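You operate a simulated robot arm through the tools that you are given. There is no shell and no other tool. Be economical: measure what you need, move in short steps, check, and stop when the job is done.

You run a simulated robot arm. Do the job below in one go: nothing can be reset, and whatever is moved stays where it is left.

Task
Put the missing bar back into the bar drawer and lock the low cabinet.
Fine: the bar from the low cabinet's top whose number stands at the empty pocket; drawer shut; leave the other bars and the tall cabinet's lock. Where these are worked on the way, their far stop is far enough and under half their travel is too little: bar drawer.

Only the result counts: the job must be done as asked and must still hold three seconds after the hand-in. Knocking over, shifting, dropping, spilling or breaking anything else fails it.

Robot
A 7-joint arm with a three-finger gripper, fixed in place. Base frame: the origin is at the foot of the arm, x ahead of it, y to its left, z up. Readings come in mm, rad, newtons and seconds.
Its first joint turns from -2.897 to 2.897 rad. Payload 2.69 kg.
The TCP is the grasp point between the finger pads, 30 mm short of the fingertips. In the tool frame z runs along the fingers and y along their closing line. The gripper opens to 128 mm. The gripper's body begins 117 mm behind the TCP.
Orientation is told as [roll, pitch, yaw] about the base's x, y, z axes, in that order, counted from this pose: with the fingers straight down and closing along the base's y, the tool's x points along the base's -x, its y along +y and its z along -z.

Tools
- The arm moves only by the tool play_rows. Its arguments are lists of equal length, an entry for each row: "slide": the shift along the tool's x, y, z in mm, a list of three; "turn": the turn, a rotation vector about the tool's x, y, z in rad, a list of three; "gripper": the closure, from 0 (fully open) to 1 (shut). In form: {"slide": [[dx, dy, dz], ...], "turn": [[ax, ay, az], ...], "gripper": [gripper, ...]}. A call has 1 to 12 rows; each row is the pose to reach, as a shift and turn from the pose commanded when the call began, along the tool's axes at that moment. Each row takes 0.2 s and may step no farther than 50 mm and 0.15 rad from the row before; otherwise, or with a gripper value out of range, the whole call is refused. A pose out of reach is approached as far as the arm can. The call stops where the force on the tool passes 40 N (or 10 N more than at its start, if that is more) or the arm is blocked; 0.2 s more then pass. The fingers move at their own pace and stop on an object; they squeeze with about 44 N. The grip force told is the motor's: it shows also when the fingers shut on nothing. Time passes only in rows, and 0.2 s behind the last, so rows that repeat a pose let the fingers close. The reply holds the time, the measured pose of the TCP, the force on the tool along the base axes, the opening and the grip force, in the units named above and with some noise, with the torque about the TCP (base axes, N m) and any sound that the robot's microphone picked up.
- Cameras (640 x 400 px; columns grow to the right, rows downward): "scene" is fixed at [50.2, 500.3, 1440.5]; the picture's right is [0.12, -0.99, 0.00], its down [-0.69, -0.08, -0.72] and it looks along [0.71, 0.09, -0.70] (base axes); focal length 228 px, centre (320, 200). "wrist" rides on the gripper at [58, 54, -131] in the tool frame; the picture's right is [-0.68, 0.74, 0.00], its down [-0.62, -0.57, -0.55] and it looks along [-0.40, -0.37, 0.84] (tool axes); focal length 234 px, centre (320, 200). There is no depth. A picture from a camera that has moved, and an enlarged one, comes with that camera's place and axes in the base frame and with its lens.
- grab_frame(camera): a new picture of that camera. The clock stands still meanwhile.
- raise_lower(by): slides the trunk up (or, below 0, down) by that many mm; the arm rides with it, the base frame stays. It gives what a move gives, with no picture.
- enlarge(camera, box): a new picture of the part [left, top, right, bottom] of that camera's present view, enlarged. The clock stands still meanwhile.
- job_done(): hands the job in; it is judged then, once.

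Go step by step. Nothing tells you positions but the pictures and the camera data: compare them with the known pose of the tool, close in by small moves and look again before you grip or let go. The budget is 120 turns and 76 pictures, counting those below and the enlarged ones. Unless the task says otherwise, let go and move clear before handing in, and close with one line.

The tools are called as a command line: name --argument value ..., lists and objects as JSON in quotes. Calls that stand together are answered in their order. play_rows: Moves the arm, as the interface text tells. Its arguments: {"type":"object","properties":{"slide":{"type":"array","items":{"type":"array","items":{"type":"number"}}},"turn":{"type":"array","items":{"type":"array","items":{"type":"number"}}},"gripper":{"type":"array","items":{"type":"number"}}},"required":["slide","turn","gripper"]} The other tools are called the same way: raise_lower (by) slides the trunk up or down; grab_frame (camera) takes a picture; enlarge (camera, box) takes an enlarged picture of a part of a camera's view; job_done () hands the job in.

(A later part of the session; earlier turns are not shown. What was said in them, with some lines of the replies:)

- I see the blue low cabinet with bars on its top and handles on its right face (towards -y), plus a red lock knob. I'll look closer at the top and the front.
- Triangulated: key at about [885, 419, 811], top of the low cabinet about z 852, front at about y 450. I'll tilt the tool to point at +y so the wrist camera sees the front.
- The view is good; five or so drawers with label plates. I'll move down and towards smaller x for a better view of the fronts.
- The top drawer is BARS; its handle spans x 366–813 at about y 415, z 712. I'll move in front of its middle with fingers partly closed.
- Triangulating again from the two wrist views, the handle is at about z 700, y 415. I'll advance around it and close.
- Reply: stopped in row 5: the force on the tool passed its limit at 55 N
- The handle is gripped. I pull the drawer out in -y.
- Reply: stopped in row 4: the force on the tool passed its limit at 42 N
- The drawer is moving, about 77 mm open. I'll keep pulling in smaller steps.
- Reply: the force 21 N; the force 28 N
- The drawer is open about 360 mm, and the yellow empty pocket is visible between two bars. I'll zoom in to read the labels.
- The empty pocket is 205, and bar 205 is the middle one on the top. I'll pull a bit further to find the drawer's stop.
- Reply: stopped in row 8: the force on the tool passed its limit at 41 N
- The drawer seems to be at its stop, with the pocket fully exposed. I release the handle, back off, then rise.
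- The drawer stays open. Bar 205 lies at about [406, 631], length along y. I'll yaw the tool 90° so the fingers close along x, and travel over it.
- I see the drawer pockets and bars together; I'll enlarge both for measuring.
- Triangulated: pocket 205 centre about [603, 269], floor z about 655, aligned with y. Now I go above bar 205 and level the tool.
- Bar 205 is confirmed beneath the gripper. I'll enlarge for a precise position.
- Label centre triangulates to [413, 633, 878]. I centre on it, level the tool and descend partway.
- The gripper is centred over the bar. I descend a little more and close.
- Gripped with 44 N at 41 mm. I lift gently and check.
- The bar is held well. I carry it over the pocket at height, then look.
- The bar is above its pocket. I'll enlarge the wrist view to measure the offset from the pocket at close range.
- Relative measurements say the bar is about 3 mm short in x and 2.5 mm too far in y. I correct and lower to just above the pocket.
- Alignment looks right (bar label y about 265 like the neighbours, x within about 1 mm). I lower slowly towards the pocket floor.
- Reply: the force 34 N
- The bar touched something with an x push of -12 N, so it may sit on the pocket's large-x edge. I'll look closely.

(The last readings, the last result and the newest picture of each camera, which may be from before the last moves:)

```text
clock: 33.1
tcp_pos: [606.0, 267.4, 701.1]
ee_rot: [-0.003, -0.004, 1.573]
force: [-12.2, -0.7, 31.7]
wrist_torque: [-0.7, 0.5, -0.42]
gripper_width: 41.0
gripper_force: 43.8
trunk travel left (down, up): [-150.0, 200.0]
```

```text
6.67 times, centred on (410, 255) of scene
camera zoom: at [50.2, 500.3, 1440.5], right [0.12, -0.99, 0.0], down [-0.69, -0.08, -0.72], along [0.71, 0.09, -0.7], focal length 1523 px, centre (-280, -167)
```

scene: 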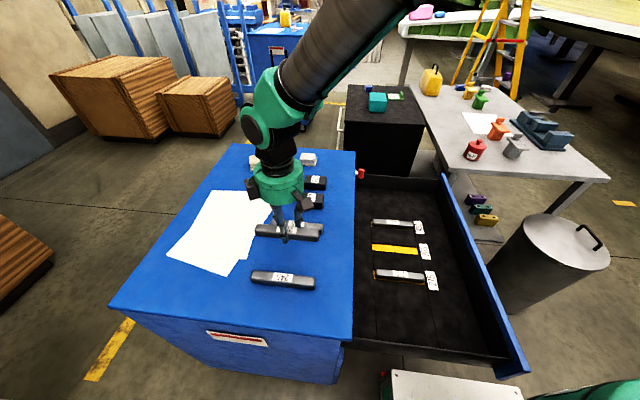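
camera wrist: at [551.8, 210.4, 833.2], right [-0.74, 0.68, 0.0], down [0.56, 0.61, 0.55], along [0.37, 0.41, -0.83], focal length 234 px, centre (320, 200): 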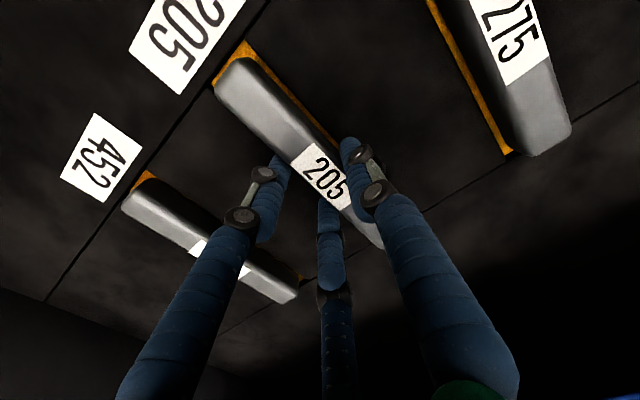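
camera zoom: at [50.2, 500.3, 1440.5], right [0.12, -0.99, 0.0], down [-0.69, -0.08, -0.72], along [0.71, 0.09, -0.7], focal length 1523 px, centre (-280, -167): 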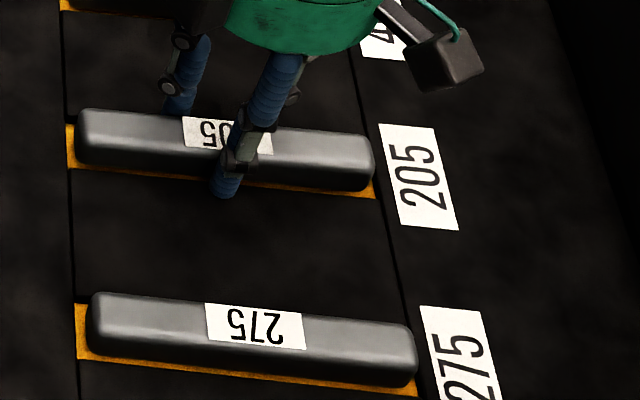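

Corners put the pocket at x 583–620 with the bar inside it, and its top level with the neighbours, so it rests on the floor. I relieve the pressure, release, and rise.

play_rows --slide '[[0, 0, -1.5], [0, 0, -1.5], [0, 0, -1.5], [0, 0, -1.5], [0, 0, -1.5]]' --turn '[[0, 0, 0], [0, 0, 0], [0, 0, 0], [0, 0, 0], [0, 0, 0]]' --gripper '[1, 0.65, 0.6, 0.55, 0.5]'

play_rows --slide '[[0, 0, -20], [0, 0, -60], [0, 0, -100], [0, 0, -140], [0, 0, -180]]' --turn '[[0, 0, 0], [0, 0, 0], [0, 0, 0], [0, 0, 0], [0, 0, 0]]' --gripper '[0.5, 0.5, 0.5, 0.5, 0.5]'

grab_frame --camera "wrist"

enlarge --camera "scene" --box '[350, 200, 450, 290]'

```text
clock: 34.3
tcp_pos: [604.7, 268.1, 701.0]
ee_rot: [0.002, -0.001, 1.573]
force: [-0.1, -0.3, 6.3]
wrist_torque: [0.03, -0.04, -0.04]
gripper_width: 64.6
gripper_force: 0.0
trunk travel left (down, up): [-150.0, 200.0]
```

```text
clock: 35.5
tcp_pos: [604.2, 266.2, 881.4]
ee_rot: [0.002, -0.002, 1.571]
force: [0.7, -1.0, 1.4]
wrist_torque: [0.01, -0.02, 0.0]
gripper_width: 63.7
gripper_force: 0.1
trunk travel left (down, up): [-150.0, 200.0]
```

```text
32 pictures are left
camera wrist: at [551.5, 209.1, 1014.1], right [-0.74, 0.68, 0.0], down [0.57, 0.62, 0.55], along [0.37, 0.41, -0.84], focal length 234 px, centre (320, 200)
```

wrist: 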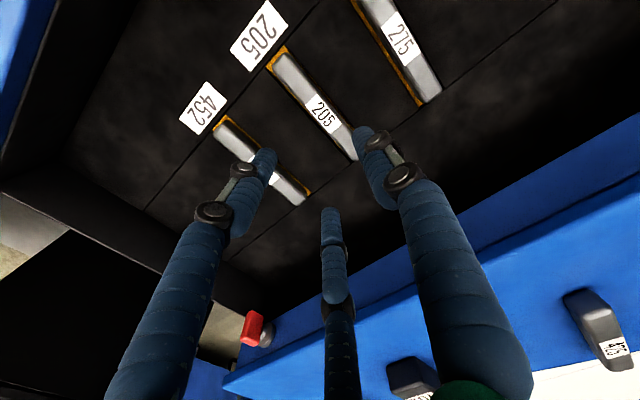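

```text
4.44 times, centred on (400, 245) of scene
camera zoom: at [50.2, 500.3, 1440.5], right [0.12, -0.99, 0.0], down [-0.69, -0.08, -0.72], along [0.71, 0.09, -0.7], focal length 1015 px, centre (-36, 0)
```

zoom: 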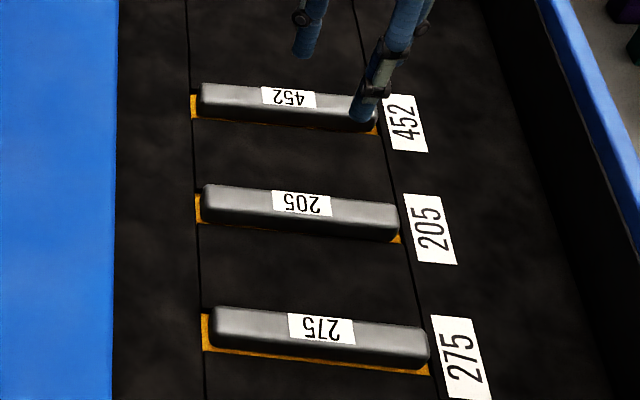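

The bar is released in its pocket. I'll enlarge to check it is seated like the neighbours.

enlarge --camera "scene" --box '[390, 236, 450, 286]'

enlarge --camera "wrist" --box '[200, 20, 450, 210]'

```text
8.00 times, centred on (420, 261) of scene
camera zoom: at [50.2, 500.3, 1440.5], right [0.12, -0.99, 0.0], down [-0.69, -0.08, -0.72], along [0.71, 0.09, -0.7], focal length 1827 px, centre (-480, -288)
```

zoom: 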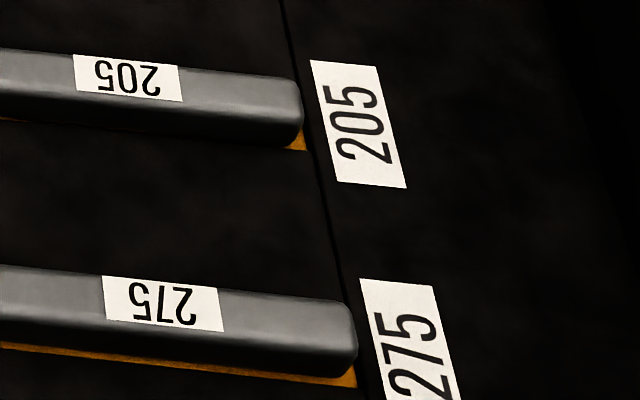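

```text
2.11 times, centred on (325, 115) of wrist
camera zoom: at [551.5, 209.1, 1014.1], right [-0.74, 0.68, 0.0], down [0.57, 0.62, 0.55], along [0.37, 0.41, -0.84], focal length 493 px, centre (310, 379)
```

zoom: 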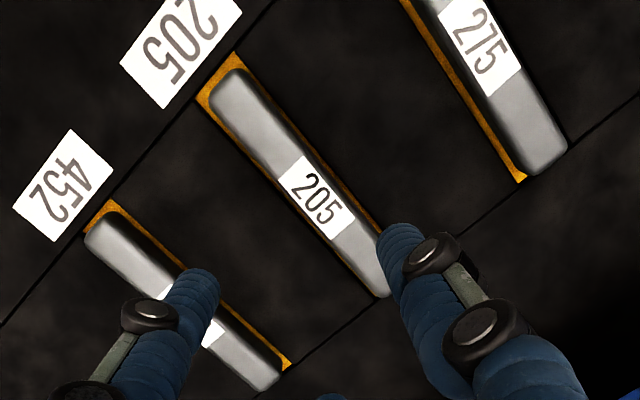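

Bar 205 is seated with pocket margin visible around it. Now I go back out over the drawer front and reorient to point at +y for pushing the drawer shut.

play_rows --slide '[[0, 0, -40], [20, 0, -80], [55, 0, -110], [90, 0, -135], [125, 1, -150], [160, 2, -170], [195, 3, -170], [230, 5, -170], [265, 7, -170], [300, 9, -170], [337, 12, -170], [375, 14, -170]]' --turn '[[0, 0, 0.13], [0, 0, 0.26], [0, 0, 0.39], [0, 0, 0.52], [0, 0, 0.65], [0, 0, 0.78], [0, 0, 0.91], [0, 0, 1.04], [0, 0, 1.17], [0, 0, 1.3], [0, 0, 1.43], [0, 0, 1.571]]' --gripper '[1, 1, 1, 1, 1, 1, 1, 1, 1, 1, 1, 1]'

play_rows --slide '[[0, 0, 0], [0, 0, 0], [0, 0, 0], [0, 0, 0], [0, 0, 0], [0, 0, 0], [0, 0, 0], [0, 0, 0], [0, 0, 0], [0, 0, 0], [0, 0, 0]]' --turn '[[-0.15, 0, 0], [-0.3, 0, 0], [-0.45, 0, 0], [-0.6, 0, 0], [-0.75, 0, 0], [-0.9, 0, 0], [-1.05, 0, 0], [-1.2, 0, 0], [-1.35, 0, 0], [-1.5, 0, 0], [-1.57, 0, 0]]' --gripper '[1, 1, 1, 1, 1, 1, 1, 1, 1, 1, 1]'

grab_frame --camera "wrist"

```text
clock: 38.1
tcp_pos: [592.9, -108.4, 1048.7]
ee_rot: [0.002, 0.0, 0.0]
force: [0.7, 0.1, -0.7]
wrist_torque: [-0.03, 0.01, 0.0]
gripper_width: 2.0
gripper_force: 31.3
trunk travel left (down, up): [-150.0, 200.0]
```

```text
clock: 40.5
tcp_pos: [592.5, -109.5, 1049.8]
ee_rot: [1.575, 0.0, 0.003]
force: [-0.5, -0.2, -0.3]
wrist_torque: [-0.01, 0.02, -0.01]
gripper_width: 2.1
gripper_force: 31.4
trunk travel left (down, up): [-150.0, 200.0]
```

```text
28 pictures are left
camera wrist: at [534.5, -238.8, 1104.3], right [0.68, 0.0, 0.74], down [0.62, -0.55, -0.57], along [0.4, 0.84, -0.37], focal length 234 px, centre (320, 200)
```

wrist: 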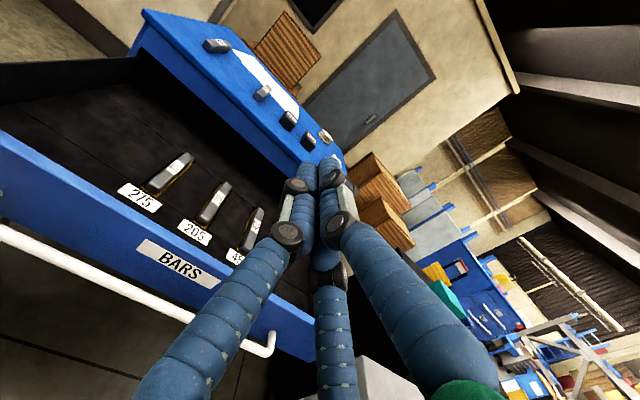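

The front panel spans about z 660–787 with the label at 747. I'll descend in front to z 747 and advance with closed fingers to contact.

play_rows --slide '[[0, -45, 0], [0, -90, 0], [0, -135, 0], [0, -180, 0], [0, -225, 0], [0, -270, 0], [0, -303, 0], [0, -303, 40], [0, -303, 75]]' --turn '[[0, 0, 0], [0, 0, 0], [0, 0, 0], [0, 0, 0], [0, 0, 0], [0, 0, 0], [0, 0, 0], [0, 0, 0], [0, 0, 0]]' --gripper '[1, 1, 1, 1, 1, 1, 1, 1, 1]'

grab_frame --camera "wrist"

```text
clock: 42.5
tcp_pos: [591.3, -34.9, 746.5]
ee_rot: [1.574, 0.001, 0.002]
force: [0.2, -1.0, 0.0]
wrist_torque: [-0.04, 0.02, -0.02]
gripper_width: 2.2
gripper_force: 31.7
trunk travel left (down, up): [-150.0, 200.0]
```

```text
27 pictures are left
camera wrist: at [532.3, -164.0, 801.7], right [0.68, 0.0, 0.74], down [0.62, -0.55, -0.57], along [0.4, 0.84, -0.37], focal length 234 px, centre (320, 200)
```

wrist: 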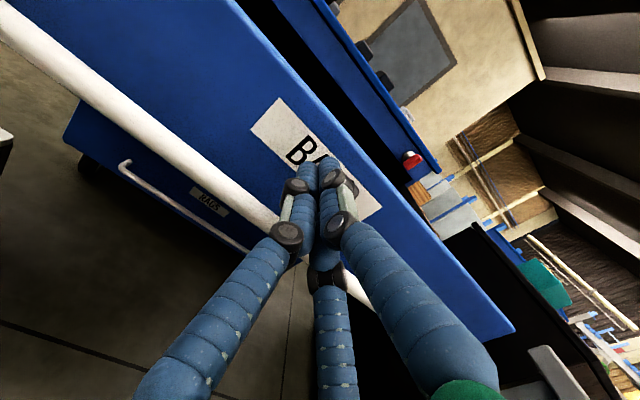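

The fingertips are at the label, just above the handle. I push in moderate steps.

play_rows --slide '[[0, 0, 12], [0, 0, 24], [0, 0, 36], [0, 0, 50], [0, 0, 64], [0, 0, 78], [0, 0, 92], [0, 0, 106], [0, 0, 120], [0, 0, 134], [0, 0, 148], [0, 0, 162]]' --turn '[[0, 0, 0], [0, 0, 0], [0, 0, 0], [0, 0, 0], [0, 0, 0], [0, 0, 0], [0, 0, 0], [0, 0, 0], [0, 0, 0], [0, 0, 0], [0, 0, 0], [0, 0, 0]]' --gripper '[1, 1, 1, 1, 1, 1, 1, 1, 1, 1, 1, 1]'

grab_frame --camera "scene"

```text
clock: 45.1
tcp_pos: [590.3, 128.2, 746.4]
ee_rot: [1.572, 0.003, 0.002]
force: [-0.3, 1.1, -0.5]
wrist_torque: [-0.03, 0.0, 0.01]
gripper_width: 2.1
gripper_force: 31.5
trunk travel left (down, up): [-150.0, 200.0]
```

```text
26 pictures are left
```

scene: 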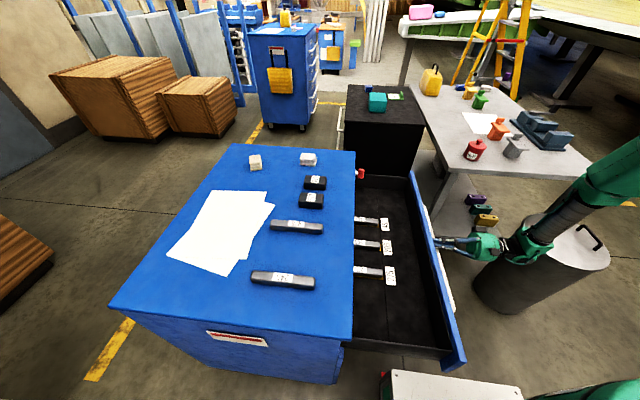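

Pushing works; the bars stay put. I continue.

play_rows --slide '[[0, 0, 14], [0, 0, 28], [0, 0, 42], [0, 0, 56], [0, 0, 70], [0, 0, 84], [0, 0, 98], [0, 0, 112], [0, 0, 126], [0, 0, 140], [0, 0, 154], [0, 0, 168]]' --turn '[[0, 0, 0], [0, 0, 0], [0, 0, 0], [0, 0, 0], [0, 0, 0], [0, 0, 0], [0, 0, 0], [0, 0, 0], [0, 0, 0], [0, 0, 0], [0, 0, 0], [0, 0, 0]]' --gripper '[1, 1, 1, 1, 1, 1, 1, 1, 1, 1, 1, 1]'

play_rows --slide '[[0, 0, 14], [0, 0, 28], [0, 0, 42], [0, 0, 56], [0, 0, 70], [0, 0, 84], [0, 0, 96], [0, 0, 108], [0, 0, 116], [0, 0, 124], [0, 0, 132], [0, 0, 138]]' --turn '[[0, 0, 0], [0, 0, 0], [0, 0, 0], [0, 0, 0], [0, 0, 0], [0, 0, 0], [0, 0, 0], [0, 0, 0], [0, 0, 0], [0, 0, 0], [0, 0, 0], [0, 0, 0]]' --gripper '[1, 1, 1, 1, 1, 1, 1, 1, 1, 1, 1, 1]'

grab_frame --camera "wrist"

enlarge --camera "scene" --box '[320, 140, 420, 380]'

```text
clock: 47.7
tcp_pos: [593.0, 297.4, 747.5]
ee_rot: [1.572, 0.001, 0.002]
force: [0.1, -0.3, -0.3]
wrist_torque: [0.03, -0.02, 0.01]
gripper_width: 2.1
gripper_force: 31.4
trunk travel left (down, up): [-150.0, 200.0]
```

```text
clock: 50.1
tcp_pos: [590.7, 423.5, 745.7]
ee_rot: [1.572, 0.007, -0.002]
force: [-1.0, -13.9, 4.2]
wrist_torque: [0.05, 0.13, 0.18]
gripper_width: 5.8
gripper_force: 31.4
trunk travel left (down, up): [-150.0, 200.0]
stopped in row 11: the force on the tool passed its limit at 56 N (the readings are from after the stop); the commanded pose is now the measured one
```

```text
25 pictures are left
camera wrist: at [532.7, 293.3, 801.4], right [0.68, 0.0, 0.73], down [0.61, -0.55, -0.57], along [0.4, 0.84, -0.37], focal length 234 px, centre (320, 200)
```

wrist: 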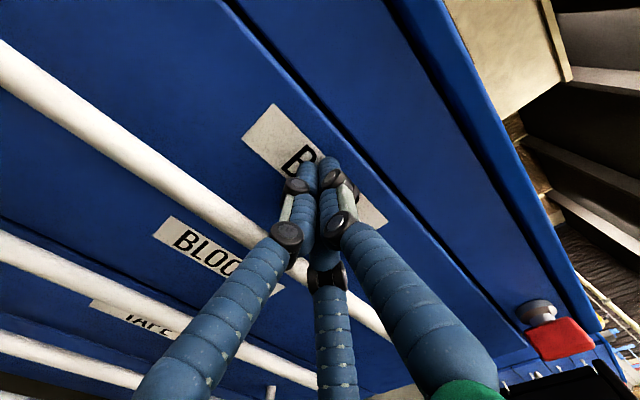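

```text
1.67 times, centred on (370, 260) of scene
camera zoom: at [50.2, 500.3, 1440.5], right [0.12, -0.99, 0.0], down [-0.69, -0.08, -0.72], along [0.71, 0.09, -0.7], focal length 381 px, centre (237, 100)
```

zoom: 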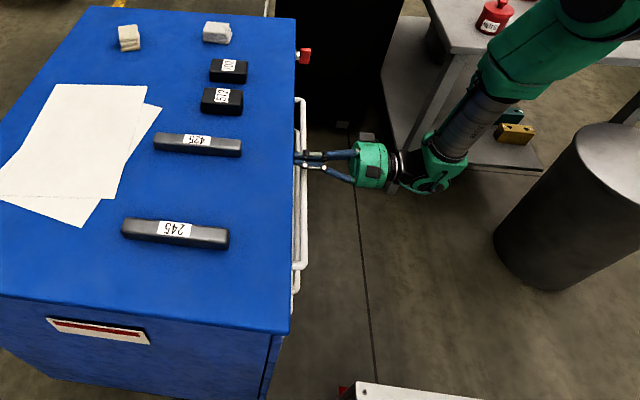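

The drawer hit its shut stop. I retreat and look at the lock.

play_rows --slide '[[0, 0, -30], [-30, 20, -70], [-70, 40, -100], [-110, 60, -130], [-150, 70, -150]]' --turn '[[0, 0, 0], [0, 0, 0], [0, 0, 0], [0, 0, 0], [0, 0, 0]]' --gripper '[1, 1, 1, 1, 0.6]'

grab_frame --camera "wrist"

enlarge --camera "scene" --box '[340, 155, 380, 195]'

```text
refused: row 2 steps farther than a row can; nothing moved
```

```text
23 pictures are left
camera wrist: at [532.7, 293.3, 801.4], right [0.68, 0.0, 0.73], down [0.61, -0.55, -0.57], along [0.4, 0.84, -0.37], focal length 234 px, centre (320, 200)
```

wrist: 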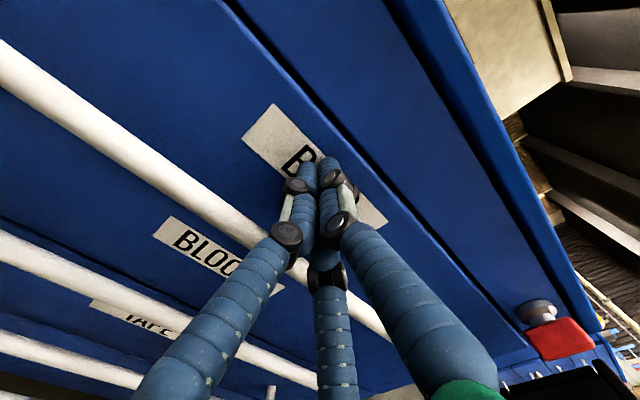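

```text
10.00 times, centred on (360, 175) of scene
camera zoom: at [50.2, 500.3, 1440.5], right [0.12, -0.99, 0.0], down [-0.69, -0.08, -0.72], along [0.71, 0.09, -0.7], focal length 2284 px, centre (-80, 450)
```

zoom: 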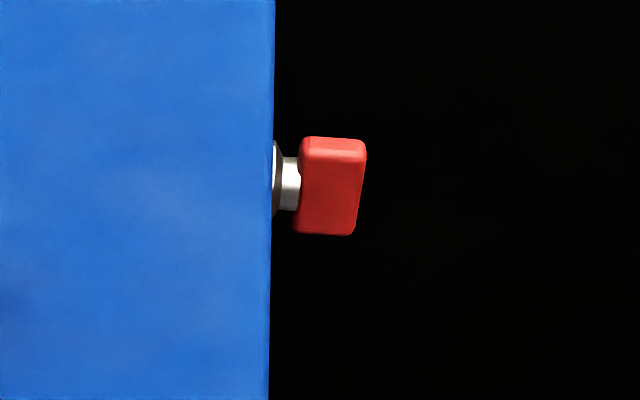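

I redo the retreat with smaller steps toward a viewing spot in front of the lock.

play_rows --slide '[[0, 0, -40], [0, 0, -80], [-30, 25, -100], [-65, 50, -115], [-100, 75, -125], [-140, 95, -133], [-185, 105, -133]]' --turn '[[0, 0, 0], [0, 0, 0], [0, 0, 0], [0, 0, 0], [0, 0, 0], [0, 0, 0], [0, 0, 0]]' --gripper '[1, 1, 1, 1, 0.6, 0.4, 0.4]'

grab_frame --camera "wrist"

```text
clock: 51.7
tcp_pos: [776.3, 290.8, 850.6]
ee_rot: [1.57, 0.007, -0.001]
force: [-0.5, 0.2, -1.3]
wrist_torque: [0.01, 0.0, -0.09]
gripper_width: 76.8
gripper_force: 0.0
trunk travel left (down, up): [-150.0, 200.0]
```

```text
21 pictures are left
camera wrist: at [717.5, 161.2, 905.7], right [0.68, 0.0, 0.73], down [0.61, -0.55, -0.57], along [0.4, 0.84, -0.37], focal length 234 px, centre (320, 200)
```

wrist: 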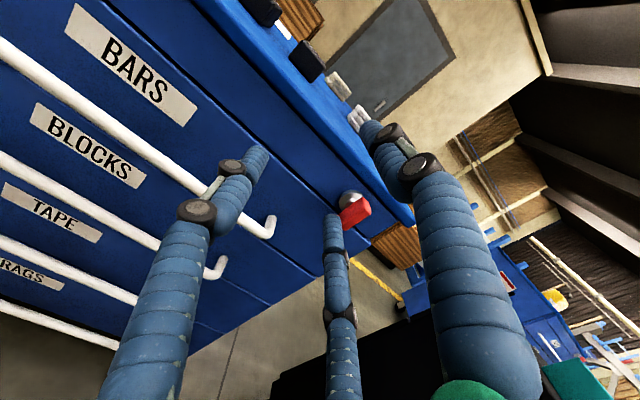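

enlarge --camera "wrist" --box '[310, 170, 410, 250]'

```text
5.00 times, centred on (360, 210) of wrist
camera zoom: at [717.5, 161.2, 905.7], right [0.68, 0.0, 0.73], down [0.61, -0.55, -0.57], along [0.4, 0.84, -0.37], focal length 1171 px, centre (120, 150)
```

zoom: 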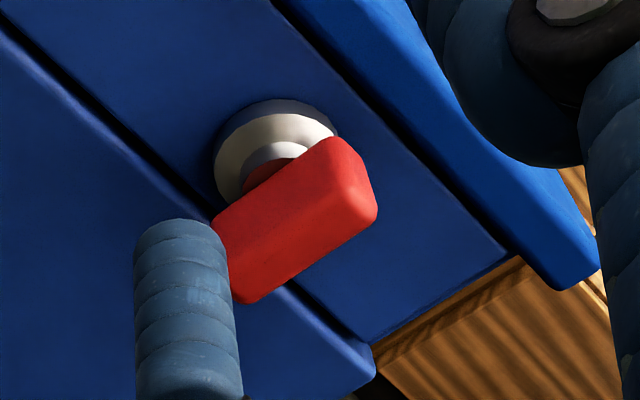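

The key tab is vertical, about 45 mm tall, centred near [888, 419, 808]. I'll move in front of it and roll the gripper 90° so the fingers close across the tab's thickness (along x).

play_rows --slide '[[-10, -4, 0], [-20, -8, 0], [-30, -12, 0], [-40, -16, 0], [-50, -20, 0], [-60, -24, 0], [-70, -28, 0], [-80, -32, 0], [-90, -36, 0], [-100, -40, 0], [-112, -43, 0]]' --turn '[[0, 0, -0.15], [0, 0, -0.3], [0, 0, -0.45], [0, 0, -0.6], [0, 0, -0.75], [0, 0, -0.9], [0, 0, -1.05], [0, 0, -1.2], [0, 0, -1.35], [0, 0, -1.5], [0, 0, -1.571]]' --gripper '[0.4, 0.4, 0.4, 0.4, 0.4, 0.4, 0.4, 0.4, 0.4, 0.4, 0.4]'

grab_frame --camera "wrist"

grab_frame --camera "scene"

```text
clock: 54.1
tcp_pos: [888.8, 290.6, 806.4]
ee_rot: [1.74, -1.568, -0.171]
force: [-0.3, 0.1, -0.3]
wrist_torque: [-0.02, -0.01, -0.04]
gripper_width: 76.9
gripper_force: 0.1
trunk travel left (down, up): [-150.0, 200.0]
```

```text
19 pictures are left
camera wrist: at [834.5, 160.6, 749.5], right [-0.74, 0.0, 0.68], down [0.57, -0.55, 0.61], along [0.37, 0.84, 0.4], focal length 234 px, centre (320, 200)
```

wrist: 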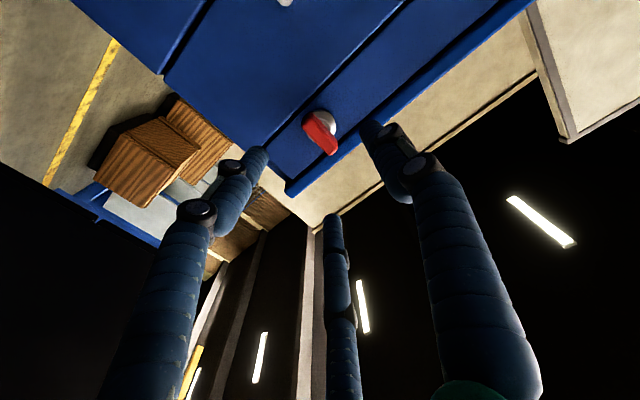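

```text
18 pictures are left
```

scene: 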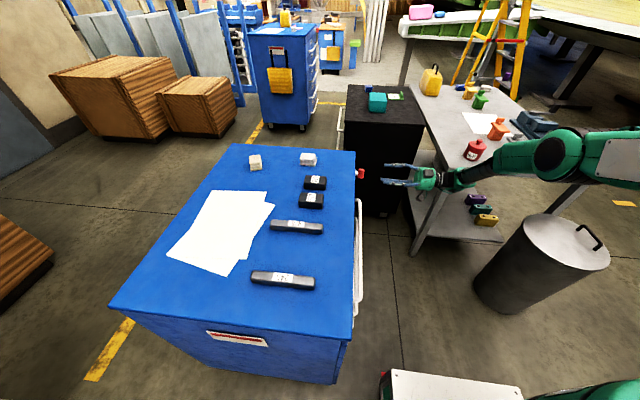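

The tab lies right ahead. I enlarge to confirm its orientation relative to the fingers.

enlarge --camera "wrist" --box '[270, 80, 390, 180]'

```text
4.00 times, centred on (330, 130) of wrist
camera zoom: at [834.5, 160.6, 749.5], right [-0.74, 0.0, 0.68], down [0.57, -0.55, 0.61], along [0.37, 0.84, 0.4], focal length 937 px, centre (280, 480)
```

zoom: 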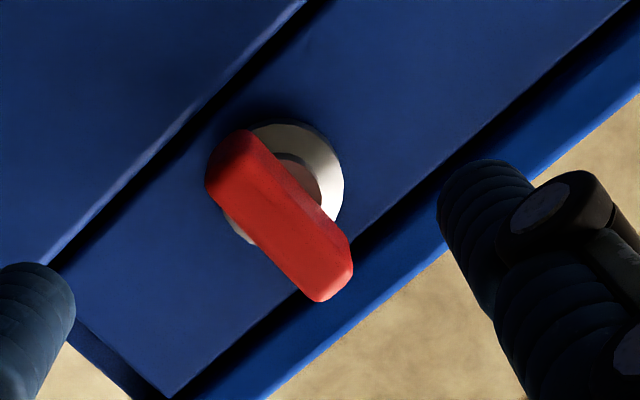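

The tab is about vertical with its axis at about [886, 811]. I advance around it and close the fingers.

play_rows --slide '[[-4, 2, 0], [-4, 2, 35], [-4, 2, 70], [-4, 2, 90], [-4, 2, 106], [-4, 2, 106]]' --turn '[[0, 0, 0], [0, 0, 0], [0, 0, 0], [0, 0, 0], [0, 0, 0], [0, 0, 0]]' --gripper '[0.4, 0.4, 0.4, 0.4, 0.4, 0.4]'

grab_frame --camera "wrist"

```text
clock: 55.5
tcp_pos: [886.2, 396.8, 810.2]
ee_rot: [1.651, -1.568, -0.083]
force: [0.0, 0.1, -0.1]
wrist_torque: [-0.01, 0.02, -0.03]
gripper_width: 76.7
gripper_force: 0.2
trunk travel left (down, up): [-150.0, 200.0]
```

```text
16 pictures are left
camera wrist: at [832.6, 267.7, 753.7], right [-0.73, 0.0, 0.68], down [0.57, -0.55, 0.61], along [0.37, 0.84, 0.4], focal length 234 px, centre (320, 200)
```

wrist: 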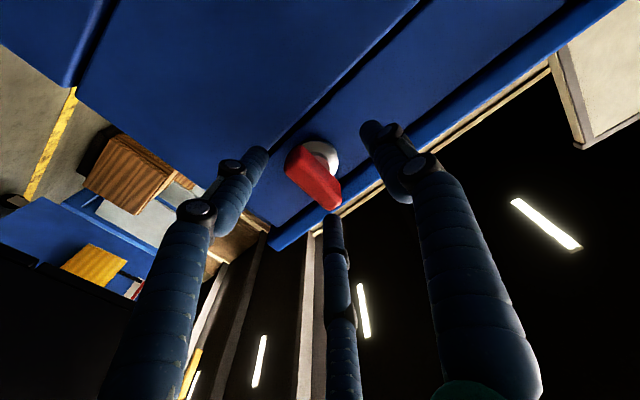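

play_rows --slide '[[0, 0, 0], [0, 0, 0], [0, 0, 0], [0, 0, 0]]' --turn '[[0, 0, 0], [0, 0, 0], [0, 0, 0], [0, 0, 0]]' --gripper '[0.6, 0.75, 1, 1]'

enlarge --camera "wrist" --box '[230, 90, 430, 250]'

```text
clock: 56.3
tcp_pos: [894.9, 395.0, 812.1]
ee_rot: [-1.181, -1.566, 2.737]
force: [30.1, 4.2, -9.5]
wrist_torque: [-1.2, -0.1, -0.16]
gripper_width: 25.8
gripper_force: 43.7
trunk travel left (down, up): [-150.0, 200.0]
stopped in row 3: the force on the tool passed its limit at 53 N (the readings are from after the stop); the commanded pose is now the measured one
```

```text
2.50 times, centred on (330, 170) of wrist
camera zoom: at [839.6, 266.5, 756.3], right [-0.74, 0.01, 0.67], down [0.56, -0.56, 0.62], along [0.38, 0.83, 0.4], focal length 585 px, centre (295, 275)
```

zoom: 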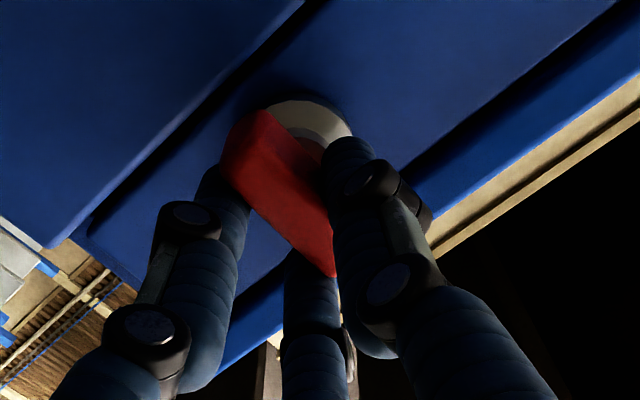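

The tab is gripped at 25.8 mm. I try turning clockwise (seen from the front) about the key axis in small steps, watching the force.

play_rows --slide '[[0, -2, 0], [0.8, -2, 0], [1.6, -1.8, 0], [2.4, -1.6, 0], [3.1, -1.4, 0]]' --turn '[[0, 0, 0], [0, 0, 0.1], [0, 0, 0.2], [0, 0, 0.3], [0, 0, 0.4]]' --gripper '[1, 1, 1, 1, 1]'

enlarge --camera "wrist" --box '[230, 90, 430, 250]'

```text
clock: 57.4
tcp_pos: [897.0, 397.3, 811.6]
ee_rot: [1.568, -1.247, -0.011]
force: [14.9, 5.0, -12.4]
wrist_torque: [0.06, -0.14, 0.21]
gripper_width: 25.6
gripper_force: 45.1
trunk travel left (down, up): [-150.0, 200.0]
stopped in row 5: the force on the tool passed its limit at 44 N (the readings are from after the stop); the commanded pose is now the measured one
```

```text
2.50 times, centred on (330, 170) of wrist
camera zoom: at [825.2, 266.7, 774.6], right [-0.48, 0.01, 0.88], down [0.72, -0.56, 0.4], along [0.49, 0.83, 0.26], focal length 585 px, centre (295, 275)
```

zoom: 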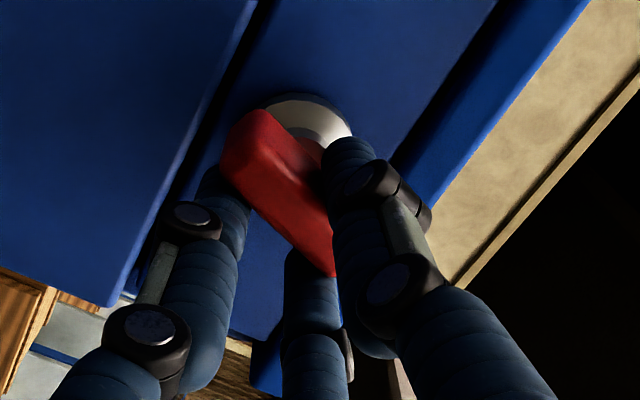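

The key follows freely (about 18° so far, low torque). I continue clockwise with corrections along the arc.

play_rows --slide '[[1.4, -0.5, 0], [3.0, -0.5, 0], [4.4, -0.2, 0], [5.6, 0.3, 0], [6.6, 1.0, 0]]' --turn '[[0, 0, 0.08], [0, 0, 0.18], [0, 0, 0.28], [0, 0, 0.38], [0, 0, 0.48]]' --gripper '[1, 1, 1, 1, 1]'

```text
clock: 58.3
tcp_pos: [899.0, 396.1, 809.1]
ee_rot: [1.571, -0.924, -0.017]
force: [15.3, 5.4, -10.7]
wrist_torque: [-0.08, -0.08, 0.28]
gripper_width: 25.6
gripper_force: 44.6
trunk travel left (down, up): [-150.0, 200.0]
stopped in row 4: the force on the tool passed its limit at 42 N (the readings are from after the stop); the commanded pose is now the measured one
```

Turned about 37°. The measured path suggests the axis is nearer [892, 805]; I follow that arc.

play_rows --slide '[[0.5, -1.1, 0], [1.0, -2.0, 0], [1.55, -2.9, 0], [2.2, -3.7, 0], [2.8, -4.2, 0]]' --turn '[[0, 0, 0.1], [0, 0, 0.2], [0, 0, 0.3], [0, 0, 0.4], [0, 0, 0.5]]' --gripper '[1, 1, 1, 1, 1]'

enlarge --camera "wrist" --box '[230, 90, 430, 250]'

```text
clock: 59.5
tcp_pos: [896.3, 397.2, 805.0]
ee_rot: [1.572, -0.424, -0.016]
force: [-6.1, 2.5, -4.6]
wrist_torque: [0.11, -0.05, 0.68]
gripper_width: 25.6
gripper_force: 45.1
trunk travel left (down, up): [-150.0, 200.0]
```

```text
2.50 times, centred on (330, 170) of wrist
camera zoom: at [819.6, 266.8, 831.5], right [0.31, -0.01, 0.95], down [0.79, -0.56, -0.26], along [0.53, 0.83, -0.17], focal length 585 px, centre (295, 275)
```

zoom: 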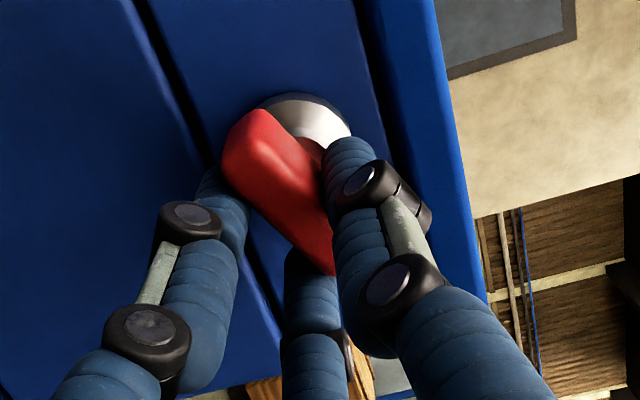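

About 66° turned, still free. I continue to and slightly beyond 90° to find the stop.

play_rows --slide '[[1.0, -0.2, 0], [1.95, -0.4, 0], [2.9, -0.55, 0], [4.1, -0.57, 0], [4.85, -0.55, 0]]' --turn '[[0, 0, 0.1], [0, 0, 0.2], [0, 0, 0.3], [0, 0, 0.42], [0, 0, 0.5]]' --gripper '[1, 1, 1, 1, 1]'

enlarge --camera "wrist" --box '[230, 90, 430, 250]'

```text
clock: 60.7
tcp_pos: [893.5, 395.4, 802.3]
ee_rot: [1.57, 0.073, -0.015]
force: [7.5, 6.3, -13.2]
wrist_torque: [-0.13, -2.07, -0.57]
gripper_width: 26.3
gripper_force: 44.6
trunk travel left (down, up): [-150.0, 200.0]
```

```text
2.50 times, centred on (330, 170) of wrist
camera zoom: at [837.8, 266.6, 861.5], right [0.73, -0.01, 0.68], down [0.56, -0.56, -0.61], along [0.39, 0.83, -0.4], focal length 585 px, centre (295, 275)
```

zoom: 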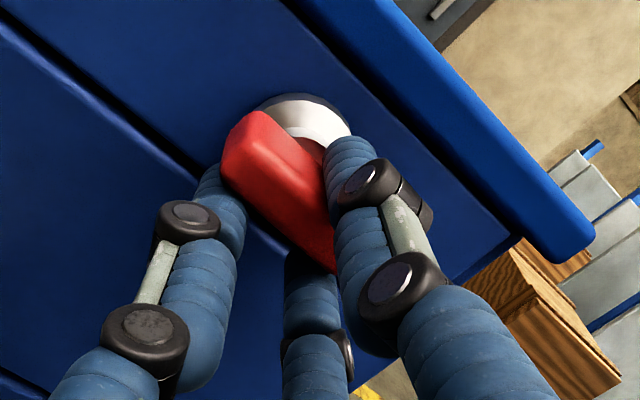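

Resistance torque has risen to 2 Nm at about 90°: the stop. I release, back straight off and look.

play_rows --slide '[[0, 0, 0], [0, 0, 0], [0, 0, 0], [0, 0, -40], [0, 0, -80], [0, 0, -110]]' --turn '[[0, 0, 0], [0, 0, 0], [0, 0, 0], [0, 0, 0], [0, 0, 0], [0, 0, 0]]' --gripper '[0.7, 0.5, 0.4, 0.4, 0.4, 0.4]'

enlarge --camera "wrist" --box '[270, 80, 430, 210]'

enlarge --camera "scene" --box '[320, 140, 420, 340]'

```text
clock: 62.1
tcp_pos: [891.5, 284.7, 803.0]
ee_rot: [1.572, 0.073, -0.017]
force: [-0.4, -0.6, 0.0]
wrist_torque: [0.01, 0.02, 0.01]
gripper_width: 76.9
gripper_force: 0.1
trunk travel left (down, up): [-150.0, 200.0]
```

```text
3.08 times, centred on (350, 145) of wrist
camera zoom: at [835.3, 155.7, 862.6], right [0.73, -0.01, 0.68], down [0.56, -0.56, -0.61], along [0.39, 0.83, -0.4], focal length 720 px, centre (228, 369)
```

zoom: 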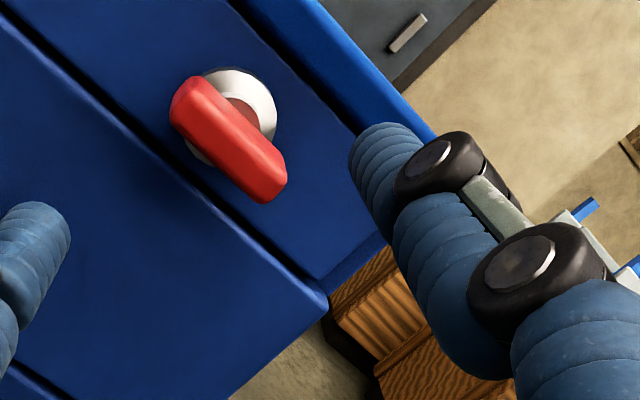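

```text
2.00 times, centred on (370, 240) of scene
camera zoom: at [50.2, 500.3, 1440.5], right [0.12, -0.99, 0.0], down [-0.69, -0.08, -0.72], along [0.71, 0.09, -0.7], focal length 457 px, centre (220, 120)
```

zoom: 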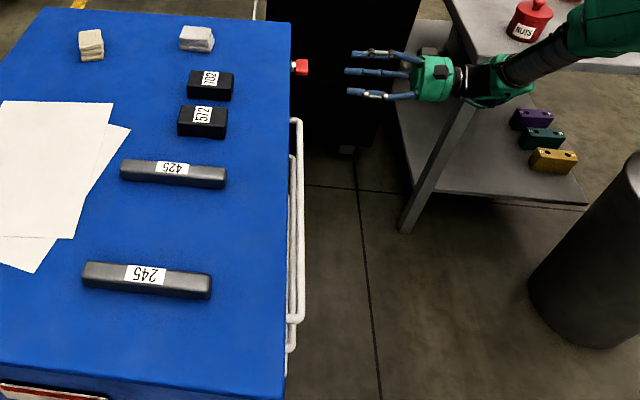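

Everything checks out: the key is horizontal at its stop, the drawer sits flush, and the other bars are untouched. The gripper is clear, so I hand in.

job_done

```text
The job is handed in.
```

Bar 205 is back in its pocket, the bar drawer is shut, and the low cabinet's key is turned 90° clockwise to its stop. I took that stop as locked and did not pull on the drawer to test it.
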